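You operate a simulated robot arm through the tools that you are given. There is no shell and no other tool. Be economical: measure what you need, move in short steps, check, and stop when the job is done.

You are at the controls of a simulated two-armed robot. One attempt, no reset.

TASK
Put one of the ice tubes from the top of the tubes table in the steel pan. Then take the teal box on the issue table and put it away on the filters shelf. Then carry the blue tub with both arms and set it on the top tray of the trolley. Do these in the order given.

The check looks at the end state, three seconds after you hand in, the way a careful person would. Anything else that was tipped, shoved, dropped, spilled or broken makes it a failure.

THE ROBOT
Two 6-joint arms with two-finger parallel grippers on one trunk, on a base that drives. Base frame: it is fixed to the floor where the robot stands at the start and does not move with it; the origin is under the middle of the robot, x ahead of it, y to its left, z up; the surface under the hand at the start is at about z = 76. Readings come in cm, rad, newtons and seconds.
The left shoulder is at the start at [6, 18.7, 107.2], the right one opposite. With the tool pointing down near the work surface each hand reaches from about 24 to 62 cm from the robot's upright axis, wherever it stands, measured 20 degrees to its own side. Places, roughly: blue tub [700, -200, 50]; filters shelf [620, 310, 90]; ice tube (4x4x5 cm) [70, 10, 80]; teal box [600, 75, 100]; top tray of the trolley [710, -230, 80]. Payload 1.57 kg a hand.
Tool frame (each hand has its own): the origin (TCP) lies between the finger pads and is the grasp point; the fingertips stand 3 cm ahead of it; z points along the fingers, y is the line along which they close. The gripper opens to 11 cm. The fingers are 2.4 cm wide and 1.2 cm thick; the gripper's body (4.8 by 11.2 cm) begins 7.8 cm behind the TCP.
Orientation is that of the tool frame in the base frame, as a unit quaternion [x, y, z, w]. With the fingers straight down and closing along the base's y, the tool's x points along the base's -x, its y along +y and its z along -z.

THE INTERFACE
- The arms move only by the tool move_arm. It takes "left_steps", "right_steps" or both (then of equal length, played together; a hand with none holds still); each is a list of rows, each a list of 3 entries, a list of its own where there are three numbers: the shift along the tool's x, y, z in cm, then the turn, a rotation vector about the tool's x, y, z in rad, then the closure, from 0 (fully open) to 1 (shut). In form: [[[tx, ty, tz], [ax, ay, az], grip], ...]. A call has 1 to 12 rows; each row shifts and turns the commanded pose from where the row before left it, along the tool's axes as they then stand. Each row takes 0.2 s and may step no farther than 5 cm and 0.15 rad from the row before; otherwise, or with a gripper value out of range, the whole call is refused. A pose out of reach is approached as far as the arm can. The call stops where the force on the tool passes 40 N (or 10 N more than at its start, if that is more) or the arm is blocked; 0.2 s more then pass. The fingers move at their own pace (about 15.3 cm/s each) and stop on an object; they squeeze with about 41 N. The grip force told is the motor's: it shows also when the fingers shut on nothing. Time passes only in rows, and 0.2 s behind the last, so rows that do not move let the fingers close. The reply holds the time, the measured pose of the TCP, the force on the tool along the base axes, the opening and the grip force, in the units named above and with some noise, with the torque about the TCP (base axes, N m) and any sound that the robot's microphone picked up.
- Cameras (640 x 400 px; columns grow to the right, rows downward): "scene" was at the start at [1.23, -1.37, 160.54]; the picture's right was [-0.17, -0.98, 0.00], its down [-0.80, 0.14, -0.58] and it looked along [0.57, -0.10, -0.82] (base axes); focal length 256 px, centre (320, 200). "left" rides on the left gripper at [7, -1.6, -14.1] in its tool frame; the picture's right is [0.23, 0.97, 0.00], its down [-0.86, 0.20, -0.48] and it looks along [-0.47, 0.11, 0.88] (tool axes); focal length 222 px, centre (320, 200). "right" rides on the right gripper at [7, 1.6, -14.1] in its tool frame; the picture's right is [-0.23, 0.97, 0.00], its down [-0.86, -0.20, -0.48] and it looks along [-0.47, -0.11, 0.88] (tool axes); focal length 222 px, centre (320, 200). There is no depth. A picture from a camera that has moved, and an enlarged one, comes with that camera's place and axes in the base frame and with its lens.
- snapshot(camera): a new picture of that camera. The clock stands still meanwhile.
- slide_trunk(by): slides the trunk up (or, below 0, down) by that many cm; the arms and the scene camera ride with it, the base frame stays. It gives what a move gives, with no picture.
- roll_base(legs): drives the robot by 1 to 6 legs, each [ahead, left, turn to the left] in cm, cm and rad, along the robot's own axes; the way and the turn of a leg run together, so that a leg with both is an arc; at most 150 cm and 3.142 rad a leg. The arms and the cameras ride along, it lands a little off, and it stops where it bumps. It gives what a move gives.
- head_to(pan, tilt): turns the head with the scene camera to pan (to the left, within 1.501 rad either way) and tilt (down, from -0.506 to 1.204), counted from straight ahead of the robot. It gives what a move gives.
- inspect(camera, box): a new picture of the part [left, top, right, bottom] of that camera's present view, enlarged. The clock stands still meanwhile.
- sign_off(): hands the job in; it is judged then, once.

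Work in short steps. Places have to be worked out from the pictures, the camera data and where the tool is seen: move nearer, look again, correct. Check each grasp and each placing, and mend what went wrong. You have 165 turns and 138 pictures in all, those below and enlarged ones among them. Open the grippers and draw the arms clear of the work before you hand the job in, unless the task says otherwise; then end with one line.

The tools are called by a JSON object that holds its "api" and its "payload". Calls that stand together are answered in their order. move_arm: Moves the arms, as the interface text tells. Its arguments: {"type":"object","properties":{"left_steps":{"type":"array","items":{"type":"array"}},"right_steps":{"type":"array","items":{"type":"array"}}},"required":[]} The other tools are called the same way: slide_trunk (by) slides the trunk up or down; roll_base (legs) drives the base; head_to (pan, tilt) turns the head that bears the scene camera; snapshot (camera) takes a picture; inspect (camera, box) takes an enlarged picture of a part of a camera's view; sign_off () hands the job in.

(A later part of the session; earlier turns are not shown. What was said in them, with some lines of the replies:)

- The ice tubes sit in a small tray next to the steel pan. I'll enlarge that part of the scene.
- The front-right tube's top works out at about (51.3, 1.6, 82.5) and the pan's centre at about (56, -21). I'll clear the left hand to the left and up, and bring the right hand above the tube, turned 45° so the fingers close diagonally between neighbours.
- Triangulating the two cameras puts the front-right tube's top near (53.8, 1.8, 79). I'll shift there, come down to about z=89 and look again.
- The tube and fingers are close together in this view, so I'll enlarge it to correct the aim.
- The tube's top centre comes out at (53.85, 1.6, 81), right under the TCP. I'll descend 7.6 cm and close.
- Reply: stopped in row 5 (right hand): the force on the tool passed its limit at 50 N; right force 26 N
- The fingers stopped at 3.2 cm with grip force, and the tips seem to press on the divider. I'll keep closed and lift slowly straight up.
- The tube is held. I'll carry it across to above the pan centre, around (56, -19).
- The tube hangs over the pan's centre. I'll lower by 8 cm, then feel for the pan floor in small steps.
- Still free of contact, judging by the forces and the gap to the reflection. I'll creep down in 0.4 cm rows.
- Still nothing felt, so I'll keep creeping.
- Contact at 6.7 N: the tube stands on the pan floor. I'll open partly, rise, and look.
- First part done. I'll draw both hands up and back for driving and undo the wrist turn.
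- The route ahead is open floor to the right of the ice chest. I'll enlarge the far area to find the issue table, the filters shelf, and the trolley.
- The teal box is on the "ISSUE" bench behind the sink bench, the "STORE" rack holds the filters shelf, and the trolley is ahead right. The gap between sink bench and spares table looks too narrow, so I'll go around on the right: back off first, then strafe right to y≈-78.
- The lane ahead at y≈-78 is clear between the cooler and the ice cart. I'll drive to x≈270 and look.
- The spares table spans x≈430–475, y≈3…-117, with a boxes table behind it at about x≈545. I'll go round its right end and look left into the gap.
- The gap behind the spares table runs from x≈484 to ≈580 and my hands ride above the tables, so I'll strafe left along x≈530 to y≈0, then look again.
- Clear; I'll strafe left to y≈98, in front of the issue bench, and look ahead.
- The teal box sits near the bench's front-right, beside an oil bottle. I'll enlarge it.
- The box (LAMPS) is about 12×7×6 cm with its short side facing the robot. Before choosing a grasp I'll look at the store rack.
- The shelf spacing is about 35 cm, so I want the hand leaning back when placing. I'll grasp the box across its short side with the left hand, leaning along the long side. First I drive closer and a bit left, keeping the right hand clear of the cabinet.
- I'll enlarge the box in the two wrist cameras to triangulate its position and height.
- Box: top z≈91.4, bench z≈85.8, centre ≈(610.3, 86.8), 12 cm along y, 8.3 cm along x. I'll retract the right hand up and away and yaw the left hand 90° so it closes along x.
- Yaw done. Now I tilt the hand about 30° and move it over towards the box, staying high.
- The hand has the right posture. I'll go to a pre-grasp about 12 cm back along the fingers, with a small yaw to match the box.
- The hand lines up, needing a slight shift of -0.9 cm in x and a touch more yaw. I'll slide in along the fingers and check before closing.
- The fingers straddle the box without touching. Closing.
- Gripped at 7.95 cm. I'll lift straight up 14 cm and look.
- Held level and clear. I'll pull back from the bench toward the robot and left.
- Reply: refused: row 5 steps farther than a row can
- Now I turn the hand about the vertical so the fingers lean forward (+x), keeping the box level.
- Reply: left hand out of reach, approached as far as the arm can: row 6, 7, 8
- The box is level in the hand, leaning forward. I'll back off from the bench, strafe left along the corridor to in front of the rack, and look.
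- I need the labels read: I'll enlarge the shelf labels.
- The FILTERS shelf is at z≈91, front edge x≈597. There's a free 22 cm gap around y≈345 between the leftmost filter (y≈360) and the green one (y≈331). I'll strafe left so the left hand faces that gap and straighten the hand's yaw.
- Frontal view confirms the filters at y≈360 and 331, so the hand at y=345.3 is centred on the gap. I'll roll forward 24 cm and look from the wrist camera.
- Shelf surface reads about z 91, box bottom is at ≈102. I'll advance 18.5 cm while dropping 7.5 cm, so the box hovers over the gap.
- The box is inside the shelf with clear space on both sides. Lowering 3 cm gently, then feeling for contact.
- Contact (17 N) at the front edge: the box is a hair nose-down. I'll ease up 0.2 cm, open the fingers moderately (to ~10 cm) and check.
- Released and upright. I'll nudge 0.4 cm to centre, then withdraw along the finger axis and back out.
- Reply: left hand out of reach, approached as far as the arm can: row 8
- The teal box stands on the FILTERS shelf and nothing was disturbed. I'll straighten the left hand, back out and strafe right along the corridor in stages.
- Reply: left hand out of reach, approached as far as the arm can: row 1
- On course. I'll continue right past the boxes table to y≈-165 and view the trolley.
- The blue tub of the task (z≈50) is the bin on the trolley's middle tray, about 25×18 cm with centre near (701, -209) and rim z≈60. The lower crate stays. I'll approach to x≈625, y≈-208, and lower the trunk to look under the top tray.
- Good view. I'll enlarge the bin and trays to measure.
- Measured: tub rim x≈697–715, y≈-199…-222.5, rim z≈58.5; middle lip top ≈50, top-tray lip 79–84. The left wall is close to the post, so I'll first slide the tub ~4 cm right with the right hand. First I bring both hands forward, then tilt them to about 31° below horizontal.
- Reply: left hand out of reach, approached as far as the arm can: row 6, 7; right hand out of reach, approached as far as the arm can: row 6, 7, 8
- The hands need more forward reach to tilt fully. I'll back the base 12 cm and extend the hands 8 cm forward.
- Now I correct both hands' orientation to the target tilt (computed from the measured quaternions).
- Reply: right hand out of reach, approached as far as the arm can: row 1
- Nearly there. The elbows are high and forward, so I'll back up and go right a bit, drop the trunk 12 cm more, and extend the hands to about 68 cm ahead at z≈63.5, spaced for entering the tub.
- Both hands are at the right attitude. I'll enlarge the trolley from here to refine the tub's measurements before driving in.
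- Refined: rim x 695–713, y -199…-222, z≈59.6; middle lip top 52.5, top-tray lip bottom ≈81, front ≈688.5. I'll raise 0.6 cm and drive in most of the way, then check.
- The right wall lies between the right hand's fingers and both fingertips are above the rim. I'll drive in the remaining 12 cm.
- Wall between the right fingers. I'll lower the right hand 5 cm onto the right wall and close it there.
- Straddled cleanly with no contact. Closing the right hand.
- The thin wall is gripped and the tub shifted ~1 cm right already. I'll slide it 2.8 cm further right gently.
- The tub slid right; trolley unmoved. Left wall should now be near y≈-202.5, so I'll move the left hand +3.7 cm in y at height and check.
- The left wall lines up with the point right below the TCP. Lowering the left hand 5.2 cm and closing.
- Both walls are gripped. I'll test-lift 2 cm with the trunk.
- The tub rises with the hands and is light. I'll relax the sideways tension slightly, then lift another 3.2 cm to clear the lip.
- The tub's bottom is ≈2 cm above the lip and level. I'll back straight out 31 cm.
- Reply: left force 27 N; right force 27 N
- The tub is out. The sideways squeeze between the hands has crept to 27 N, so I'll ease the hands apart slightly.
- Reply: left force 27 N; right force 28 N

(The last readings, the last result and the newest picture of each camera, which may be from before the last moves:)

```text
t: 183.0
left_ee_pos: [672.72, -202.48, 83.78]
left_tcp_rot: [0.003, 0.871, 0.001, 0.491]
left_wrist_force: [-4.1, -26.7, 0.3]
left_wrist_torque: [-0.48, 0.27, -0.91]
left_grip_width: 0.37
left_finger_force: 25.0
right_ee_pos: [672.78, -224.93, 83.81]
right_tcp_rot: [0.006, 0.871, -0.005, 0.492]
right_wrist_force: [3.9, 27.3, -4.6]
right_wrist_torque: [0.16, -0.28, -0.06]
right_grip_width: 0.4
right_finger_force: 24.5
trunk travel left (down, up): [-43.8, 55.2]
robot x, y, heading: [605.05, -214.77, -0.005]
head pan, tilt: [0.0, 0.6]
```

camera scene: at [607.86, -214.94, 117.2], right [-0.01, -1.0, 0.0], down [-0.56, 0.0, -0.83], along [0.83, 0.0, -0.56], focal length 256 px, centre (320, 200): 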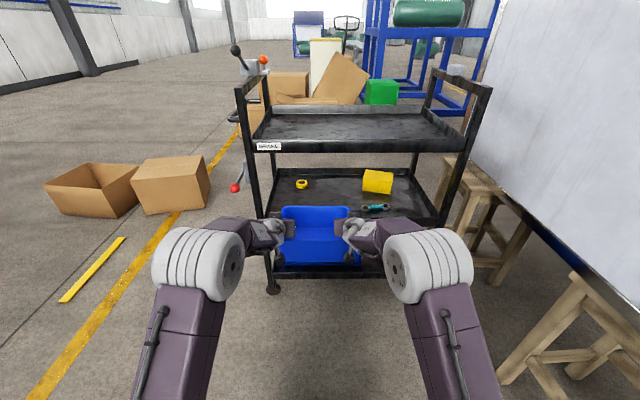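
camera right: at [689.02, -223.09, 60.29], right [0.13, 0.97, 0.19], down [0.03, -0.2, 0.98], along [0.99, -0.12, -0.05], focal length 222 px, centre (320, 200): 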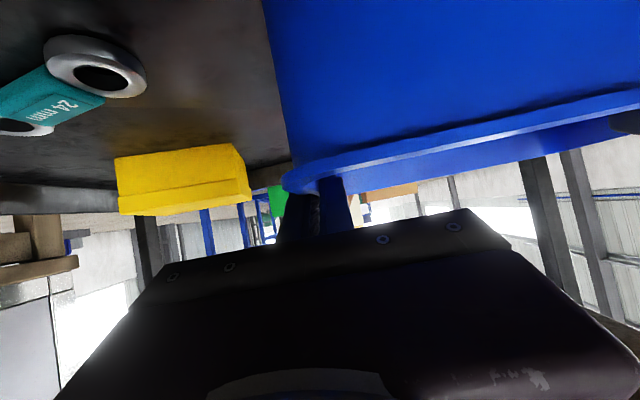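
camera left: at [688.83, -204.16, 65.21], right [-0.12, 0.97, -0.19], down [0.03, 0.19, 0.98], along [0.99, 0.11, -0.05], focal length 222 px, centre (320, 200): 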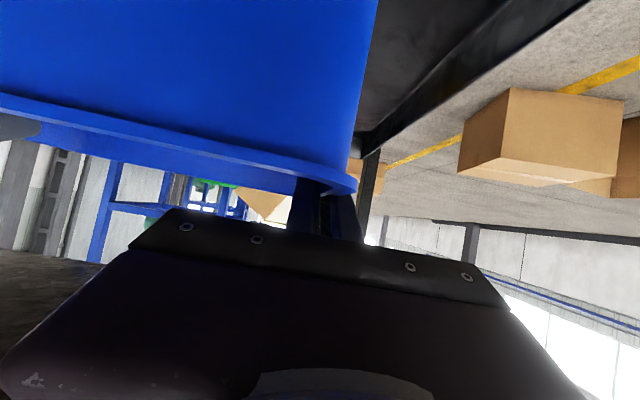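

Now tension of 27 N; I'll take back half of that and continue raising the trunk 16 cm so the tub clears the top lip.

{"api": "move_arm", "payload": {"left_steps": [[[0, -0.06, 0], [0, 0, 0], 1], [[0, 0, 0], [0, 0, 0], 1]], "right_steps": [[[0, 0.06, 0], [0, 0, 0], 1], [[0, 0, 0], [0, 0, 0], 1]]}}

{"api": "slide_trunk", "payload": {"by": 16}}

{"api": "snapshot", "payload": {"camera": "scene"}}

{"api": "snapshot", "payload": {"camera": "left"}}

```text
t: 183.6
left_ee_pos: [672.73, -202.64, 83.87]
left_tcp_rot: [0.003, 0.871, 0.001, 0.491]
left_wrist_force: [-3.0, -23.3, 0.1]
left_wrist_torque: [-0.46, 0.13, -1.04]
left_grip_width: 0.4
left_finger_force: 24.6
right_ee_pos: [672.96, -225.01, 83.93]
right_tcp_rot: [0.004, 0.871, -0.004, 0.491]
right_wrist_force: [3.6, 23.0, -2.9]
right_wrist_torque: [0.15, -0.11, 0.21]
right_grip_width: 0.37
right_finger_force: 24.7
trunk travel left (down, up): [-43.8, 55.2]
robot x, y, heading: [604.84, -215.2, -0.007]
head pan, tilt: [0.0, 0.6]
```

```text
t: 185.4
left_ee_pos: [672.84, -202.44, 99.74]
left_tcp_rot: [0.002, 0.871, 0.002, 0.491]
left_wrist_force: [-3.1, -22.0, -1.0]
left_wrist_torque: [-0.48, -0.06, -1.04]
left_grip_width: 0.39
left_finger_force: 24.5
right_ee_pos: [673.03, -224.85, 99.83]
right_tcp_rot: [0.004, 0.871, -0.003, 0.492]
right_wrist_force: [3.8, 21.9, -2.6]
right_wrist_torque: [0.16, 0.06, 0.16]
right_grip_width: 0.35
right_finger_force: 24.9
trunk travel left (down, up): [-59.8, 39.2]
robot x, y, heading: [605.06, -214.88, -0.004]
head pan, tilt: [0.0, 0.6]
```

```text
45 pictures are left
camera scene: at [607.97, -214.94, 153.19], right [-0.01, -1.0, 0.0], down [-0.57, 0.0, -0.82], along [0.82, 0.0, -0.57], focal length 256 px, centre (320, 200)
```

scene: 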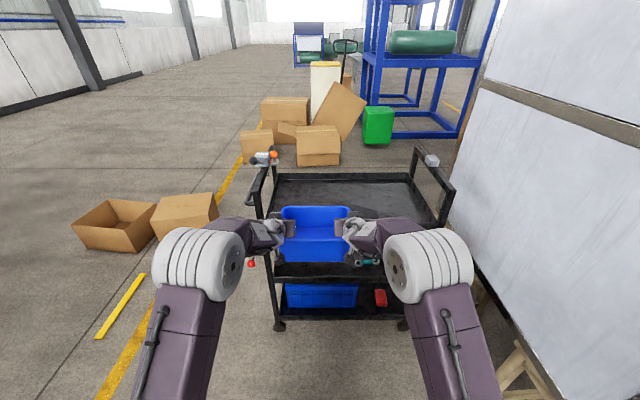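

```text
44 pictures are left
camera left: at [657.05, -204.06, 101.14], right [-0.11, 0.98, -0.19], down [0.03, 0.19, 0.98], along [0.99, 0.11, -0.06], focal length 222 px, centre (320, 200)
```

left: 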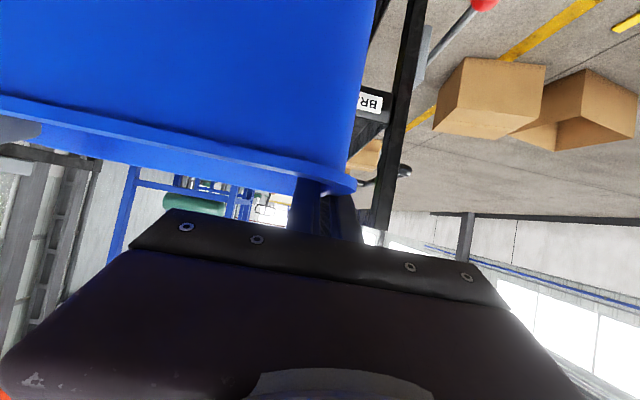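

The tub hangs level above the top-lip height. I'll strafe right 12 cm to centre on the tray (clear of the end handles), then go forward over the tray.

{"api": "roll_base", "payload": {"legs": [[0, -12.5, 0.004], [24, 0, 0]]}}

{"api": "snapshot", "payload": {"camera": "scene"}}

{"api": "snapshot", "payload": {"camera": "right"}}

```text
t: 188.1
left_ee_pos: [696.44, -215.14, 99.74]
left_tcp_rot: [0.002, 0.871, 0.002, 0.492]
left_wrist_force: [-4.0, -22.6, -0.3]
left_wrist_torque: [-0.5, 0.04, -1.02]
left_grip_width: 0.39
left_finger_force: 24.8
right_ee_pos: [696.67, -237.56, 100.0]
right_tcp_rot: [0.004, 0.871, -0.003, 0.491]
right_wrist_force: [4.6, 21.8, -4.0]
right_wrist_torque: [0.16, -0.05, 0.19]
right_grip_width: 0.39
right_finger_force: 24.7
trunk travel left (down, up): [-59.8, 39.2]
robot x, y, heading: [628.85, -227.04, -0.006]
head pan, tilt: [0.0, 0.6]
```

```text
43 pictures are left
camera scene: at [631.69, -227.56, 153.2], right [-0.01, -1.0, 0.0], down [-0.57, 0.0, -0.82], along [0.82, -0.01, -0.57], focal length 256 px, centre (320, 200)
```

scene: 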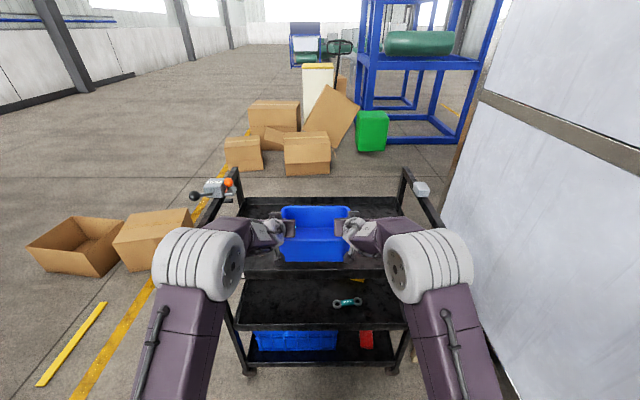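

```text
42 pictures are left
camera right: at [681.11, -235.59, 101.43], right [0.13, 0.97, 0.19], down [0.03, -0.2, 0.98], along [0.99, -0.12, -0.06], focal length 222 px, centre (320, 200)
```

right: 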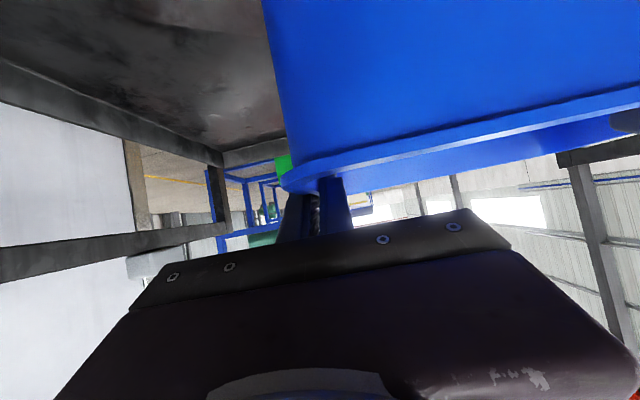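

Clear on both sides. I'll advance another 12 cm.

{"api": "roll_base", "payload": {"legs": [[12, 0, 0.004]]}}

{"api": "snapshot", "payload": {"camera": "scene"}}

{"api": "snapshot", "payload": {"camera": "left"}}

```text
t: 189.3
left_ee_pos: [708.57, -214.85, 99.98]
left_tcp_rot: [0.002, 0.871, 0.002, 0.491]
left_wrist_force: [-3.8, -2.1, 0.1]
left_wrist_torque: [-0.37, -0.01, -0.93]
left_grip_width: 0.38
left_finger_force: 24.6
right_ee_pos: [708.89, -237.2, 99.9]
right_tcp_rot: [0.004, 0.871, -0.003, 0.491]
right_wrist_force: [3.5, 0.7, -3.0]
right_wrist_torque: [0.05, 0.02, 0.17]
right_grip_width: 0.38
right_finger_force: 23.9
trunk travel left (down, up): [-59.8, 39.2]
robot x, y, heading: [640.59, -227.56, -0.005]
head pan, tilt: [0.0, 0.6]
```

```text
41 pictures are left
camera scene: at [643.75, -227.61, 153.2], right [0.0, -1.0, 0.0], down [-0.57, 0.0, -0.82], along [0.82, 0.0, -0.57], focal length 256 px, centre (320, 200)
```

scene: 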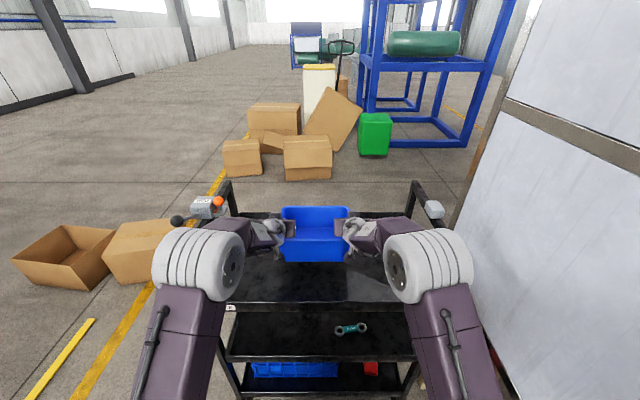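

```text
40 pictures are left
camera left: at [692.8, -216.53, 101.17], right [-0.12, 0.97, -0.19], down [0.03, 0.19, 0.98], along [0.99, 0.11, -0.06], focal length 222 px, centre (320, 200)
```

left: 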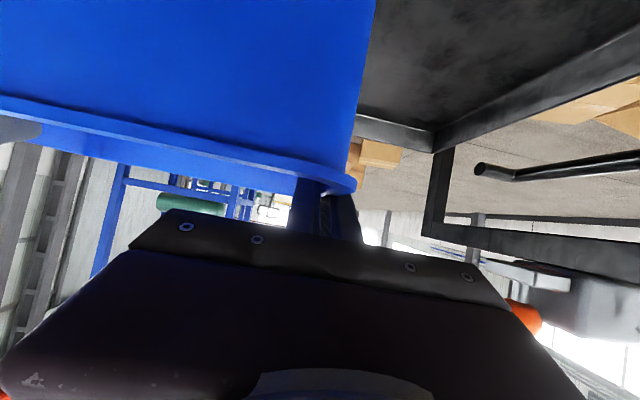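

The tub is over the tray with room all round. I'll lower the trunk 6 cm first.

{"api": "slide_trunk", "payload": {"by": -6}}

{"api": "snapshot", "payload": {"camera": "left"}}

{"api": "inspect", "payload": {"camera": "scene", "box": [200, 170, 440, 320]}}

```text
t: 190.3
left_ee_pos: [708.5, -214.95, 93.9]
left_tcp_rot: [0.001, 0.871, 0.002, 0.49]
left_wrist_force: [-4.2, -0.3, 0.6]
left_wrist_torque: [-0.35, -0.1, -0.95]
left_grip_width: 0.38
left_finger_force: 24.7
right_ee_pos: [708.87, -237.22, 94.08]
right_tcp_rot: [0.003, 0.871, -0.003, 0.491]
right_wrist_force: [3.2, -0.2, -2.8]
right_wrist_torque: [0.01, 0.05, 0.19]
right_grip_width: 0.38
right_finger_force: 24.6
trunk travel left (down, up): [-53.8, 45.2]
robot x, y, heading: [640.73, -227.73, 0.002]
head pan, tilt: [0.0, 0.6]
```

```text
39 pictures are left
camera left: at [692.79, -216.53, 95.17], right [-0.12, 0.97, -0.19], down [0.03, 0.19, 0.98], along [0.99, 0.11, -0.06], focal length 222 px, centre (320, 200)
```

left: 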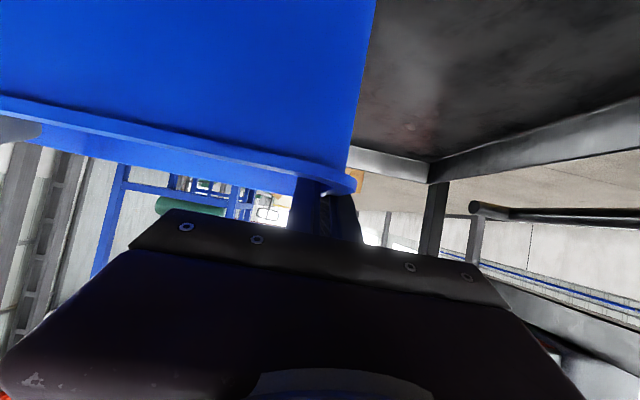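

```text
2.67 times, centred on (320, 245) of scene
camera zoom: at [643.75, -227.61, 147.2], right [0.0, -1.0, 0.0], down [-0.57, 0.0, -0.82], along [0.82, 0.0, -0.57], focal length 684 px, centre (320, 80)
```

zoom: 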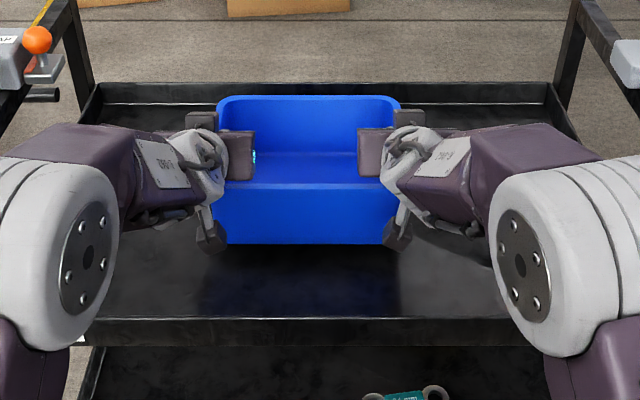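

Still free. Lowering in small steps to feel the tray.

{"api": "slide_trunk", "payload": {"by": -1.2}}

{"api": "slide_trunk", "payload": {"by": -0.5}}

```text
t: 190.9
left_ee_pos: [708.43, -214.87, 92.61]
left_tcp_rot: [0.001, 0.872, 0.003, 0.49]
left_wrist_force: [-3.3, 0.3, -0.5]
left_wrist_torque: [-0.36, 0.0, -0.96]
left_grip_width: 0.35
left_finger_force: 25.1
right_ee_pos: [708.77, -237.28, 92.74]
right_tcp_rot: [0.003, 0.871, -0.003, 0.491]
right_wrist_force: [4.2, -0.7, -3.2]
right_wrist_torque: [0.03, -0.03, 0.2]
right_grip_width: 0.37
right_finger_force: 24.8
trunk travel left (down, up): [-52.6, 46.4]
robot x, y, heading: [641.07, -227.48, -0.002]
head pan, tilt: [0.0, 0.6]
```

```text
t: 191.4
left_ee_pos: [708.46, -214.89, 92.2]
left_tcp_rot: [0.001, 0.871, 0.002, 0.491]
left_wrist_force: [-3.6, 1.1, -0.1]
left_wrist_torque: [-0.33, 0.04, -0.92]
left_grip_width: 0.4
left_finger_force: 24.8
right_ee_pos: [708.84, -237.38, 92.22]
right_tcp_rot: [0.003, 0.871, -0.003, 0.492]
right_wrist_force: [2.9, -0.8, -3.1]
right_wrist_torque: [0.02, -0.04, 0.21]
right_grip_width: 0.39
right_finger_force: 25.2
trunk travel left (down, up): [-52.1, 46.9]
robot x, y, heading: [640.5, -227.56, 0.003]
head pan, tilt: [0.0, 0.6]
```

{"api": "inspect", "payload": {"camera": "left", "box": [240, 60, 480, 220]}}

{"api": "slide_trunk", "payload": {"by": -0.6}}

{"api": "slide_trunk", "payload": {"by": -0.5}}

```text
2.50 times, centred on (360, 140) of left
camera zoom: at [692.79, -216.53, 93.46], right [-0.12, 0.97, -0.19], down [0.03, 0.19, 0.98], along [0.99, 0.11, -0.06], focal length 555 px, centre (220, 350)
```

zoom: 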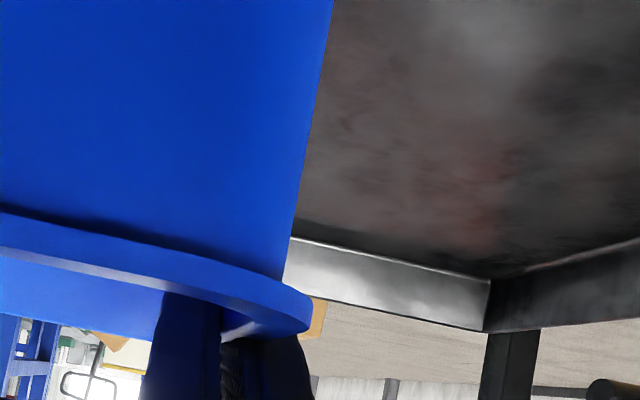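

```text
t: 192.0
left_ee_pos: [708.52, -214.99, 91.86]
left_tcp_rot: [0.0, 0.87, 0.003, 0.493]
left_wrist_force: [-1.7, 0.4, 7.9]
left_wrist_torque: [-0.34, 0.43, -0.97]
left_grip_width: 0.4
left_finger_force: 24.6
right_ee_pos: [708.75, -237.37, 91.8]
right_tcp_rot: [0.003, 0.871, -0.002, 0.492]
right_wrist_force: [5.9, 0.5, 3.3]
right_wrist_torque: [0.1, 0.49, 0.17]
right_grip_width: 0.4
right_finger_force: 24.3
trunk travel left (down, up): [-51.5, 47.5]
robot x, y, heading: [640.8, -227.58, -0.002]
head pan, tilt: [0.0, 0.6]
```

```text
t: 192.5
left_ee_pos: [708.51, -214.8, 91.55]
left_tcp_rot: [0.001, 0.869, 0.003, 0.495]
left_wrist_force: [6.5, -2.6, 18.5]
left_wrist_torque: [-0.54, -0.02, -1.41]
left_grip_width: 0.42
left_finger_force: 24.7
right_ee_pos: [708.68, -237.41, 91.51]
right_tcp_rot: [0.003, 0.869, -0.003, 0.495]
right_wrist_force: [6.6, 1.8, 18.3]
right_wrist_torque: [0.25, -0.23, 0.85]
right_grip_width: 0.38
right_finger_force: 24.6
trunk travel left (down, up): [-51.0, 48.0]
robot x, y, heading: [640.88, -227.56, 0.001]
head pan, tilt: [0.0, 0.6]
```

Both hands feel 18 N: the tub rests on the tray. I'll ease up 0.4 cm and open both hands.

{"api": "slide_trunk", "payload": {"by": 0.4}}

{"api": "move_arm", "payload": {"left_steps": [[[0, 0, 0], [0, 0, 0], 0.8], [[0, 0, 0], [0, 0, 0], 0.5], [[0, 0, 0], [0, 0, 0], 0.45], [[0, 0, 0], [0, 0, 0], 0.45]], "right_steps": [[[0, 0, 0], [0, 0, 0], 0.8], [[0, 0, 0], [0, 0, 0], 0.5], [[0, 0, 0], [0, 0, 0], 0.45], [[0, 0, 0], [0, 0, 0], 0.45]]}}

{"api": "snapshot", "payload": {"camera": "left"}}

{"api": "snapshot", "payload": {"camera": "right"}}

```text
t: 193.1
left_ee_pos: [708.45, -214.85, 91.39]
left_tcp_rot: [0.001, 0.871, 0.003, 0.491]
left_wrist_force: [3.6, -1.4, 8.9]
left_wrist_torque: [-0.4, -0.19, -0.83]
left_grip_width: 0.37
left_finger_force: 24.5
right_ee_pos: [708.72, -237.27, 91.63]
right_tcp_rot: [0.004, 0.871, -0.003, 0.491]
right_wrist_force: [3.2, 0.3, 10.6]
right_wrist_torque: [0.2, 0.28, 0.45]
right_grip_width: 0.36
right_finger_force: 24.4
trunk travel left (down, up): [-51.4, 47.6]
robot x, y, heading: [640.7, -227.81, -0.001]
head pan, tilt: [0.0, 0.6]
```

```text
t: 194.1
left_ee_pos: [708.46, -214.98, 91.53]
left_tcp_rot: [0.002, 0.871, 0.002, 0.491]
left_wrist_force: [-0.3, 0.0, 0.2]
left_wrist_torque: [-0.01, -0.03, -0.02]
left_grip_width: 6.04
left_finger_force: 0.0
right_ee_pos: [708.8, -237.34, 91.63]
right_tcp_rot: [0.003, 0.871, -0.003, 0.491]
right_wrist_force: [0.1, -0.8, 0.0]
right_wrist_torque: [0.01, 0.0, -0.01]
right_grip_width: 6.06
right_finger_force: 0.0
trunk travel left (down, up): [-51.4, 47.6]
robot x, y, heading: [640.87, -227.91, -0.006]
head pan, tilt: [0.0, 0.6]
```

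```text
36 pictures are left
camera left: at [692.76, -216.53, 92.79], right [-0.12, 0.97, -0.19], down [0.03, 0.19, 0.98], along [0.99, 0.11, -0.06], focal length 222 px, centre (320, 200)
```

left: 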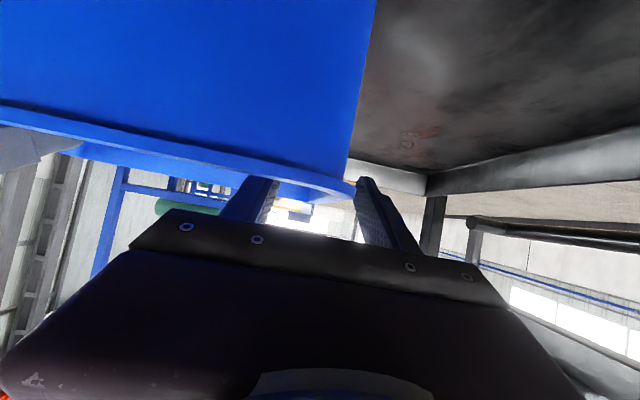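

```text
35 pictures are left
camera right: at [693.16, -235.42, 93.06], right [0.12, 0.97, 0.19], down [0.03, -0.2, 0.98], along [0.99, -0.12, -0.06], focal length 222 px, centre (320, 200)
```

right: 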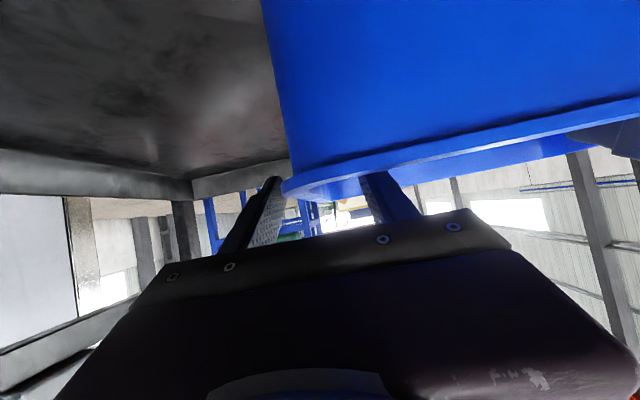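

Released with no forces. I'll raise the trunk 9 cm straight up, check, and back away.

{"api": "slide_trunk", "payload": {"by": 9}}

{"api": "roll_base", "payload": {"legs": [[-40, 0, 0]]}}

{"api": "snapshot", "payload": {"camera": "scene"}}

```text
t: 195.3
left_ee_pos: [708.63, -214.9, 100.39]
left_tcp_rot: [0.002, 0.871, 0.002, 0.491]
left_wrist_force: [0.6, -0.7, -0.2]
left_wrist_torque: [0.01, 0.0, 0.02]
left_grip_width: 6.06
left_finger_force: 0.1
right_ee_pos: [708.85, -237.29, 100.63]
right_tcp_rot: [0.004, 0.871, -0.003, 0.491]
right_wrist_force: [-0.4, -0.3, 0.1]
right_wrist_torque: [0.01, -0.01, -0.01]
right_grip_width: 6.05
right_finger_force: 0.1
trunk travel left (down, up): [-60.4, 38.6]
robot x, y, heading: [640.86, -227.82, 0.001]
head pan, tilt: [0.0, 0.6]
```

```text
t: 197.8
left_ee_pos: [667.91, -214.52, 100.42]
left_tcp_rot: [-0.001, 0.871, 0.003, 0.491]
left_wrist_force: [0.5, 0.0, -0.5]
left_wrist_torque: [0.0, -0.02, -0.03]
left_grip_width: 6.04
left_finger_force: 0.1
right_ee_pos: [668.18, -236.95, 100.62]
right_tcp_rot: [0.001, 0.871, -0.002, 0.491]
right_wrist_force: [-0.6, 0.4, -0.2]
right_wrist_torque: [-0.01, 0.02, -0.01]
right_grip_width: 6.06
right_finger_force: 0.0
trunk travel left (down, up): [-60.4, 38.6]
robot x, y, heading: [600.07, -227.47, 0.005]
head pan, tilt: [0.0, 0.6]
```

```text
34 pictures are left
camera scene: at [603.11, -227.61, 153.8], right [0.0, -1.0, 0.0], down [-0.56, 0.0, -0.83], along [0.83, 0.0, -0.56], focal length 256 px, centre (320, 200)
```

scene: 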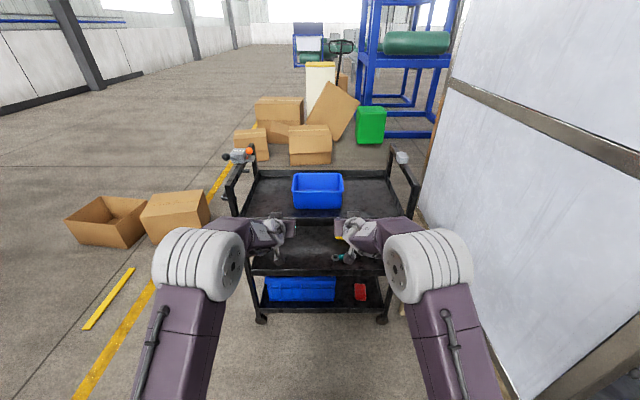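

The tub stands on the top tray and everything else is in place. I'll fully open the grippers and back off further before handing in.

{"api": "move_arm", "payload": {"left_steps": [[[0, 0, 0], [0, 0, 0], 0], [[0, 0, 0], [0, 0, 0], 0]], "right_steps": [[[0, 0, 0], [0, 0, 0], 0], [[0, 0, 0], [0, 0, 0], 0]]}}

{"api": "roll_base", "payload": {"legs": [[-20, 0, 0]]}}

{"api": "inspect", "payload": {"camera": "scene", "box": [200, 120, 440, 300]}}

```text
t: 198.4
left_ee_pos: [667.92, -214.66, 100.47]
left_tcp_rot: [0.0, 0.871, 0.003, 0.491]
left_wrist_force: [0.1, 0.8, -0.7]
left_wrist_torque: [0.01, 0.01, 0.01]
left_grip_width: 10.98
left_finger_force: 0.1
right_ee_pos: [668.19, -236.98, 100.64]
right_tcp_rot: [0.0, 0.871, -0.002, 0.492]
right_wrist_force: [0.1, -0.6, -0.4]
right_wrist_torque: [-0.02, 0.01, 0.02]
right_grip_width: 11.01
right_finger_force: 0.1
trunk travel left (down, up): [-60.4, 38.6]
robot x, y, heading: [600.4, -227.65, 0.0]
head pan, tilt: [0.0, 0.6]
```

```text
t: 200.0
left_ee_pos: [647.96, -214.45, 100.51]
left_tcp_rot: [-0.002, 0.871, 0.004, 0.491]
left_wrist_force: [-0.2, 0.5, -0.2]
left_wrist_torque: [-0.01, -0.02, 0.03]
left_grip_width: 10.99
left_finger_force: 0.1
right_ee_pos: [648.44, -236.87, 100.56]
right_tcp_rot: [-0.001, 0.871, 0.0, 0.491]
right_wrist_force: [-1.4, -0.1, -0.2]
right_wrist_torque: [0.01, 0.02, 0.0]
right_grip_width: 11.01
right_finger_force: 0.1
trunk travel left (down, up): [-60.4, 38.6]
robot x, y, heading: [580.38, -227.71, 0.008]
head pan, tilt: [0.0, 0.6]
```

```text
2.22 times, centred on (320, 210) of scene
camera zoom: at [583.27, -227.69, 153.8], right [0.01, -1.0, 0.0], down [-0.56, 0.0, -0.83], along [0.83, 0.01, -0.56], focal length 570 px, centre (320, 178)
```

zoom: 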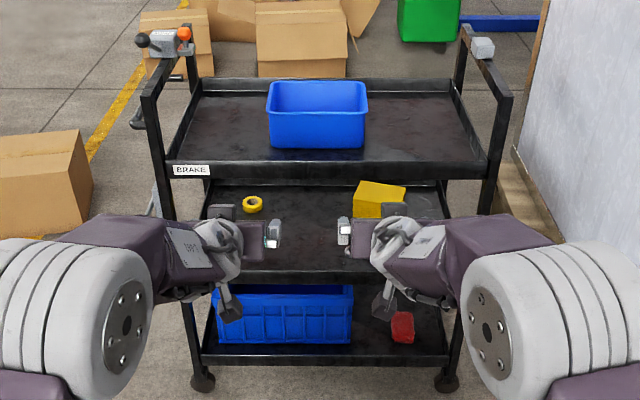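

The tub is upright on the top tray, the grippers are open and clear, and the trolley's other items look undisturbed. Handing in.

{"api": "sign_off", "payload": {}}

```text
The job is handed in.
```

All three steps are done, in the order given: one ice tube stands in the steel pan, the teal box is on the filters shelf, and the blue tub, carried with both arms, is on the trolley's top tray. I saw nothing tipped or shoved in the pictures I took.
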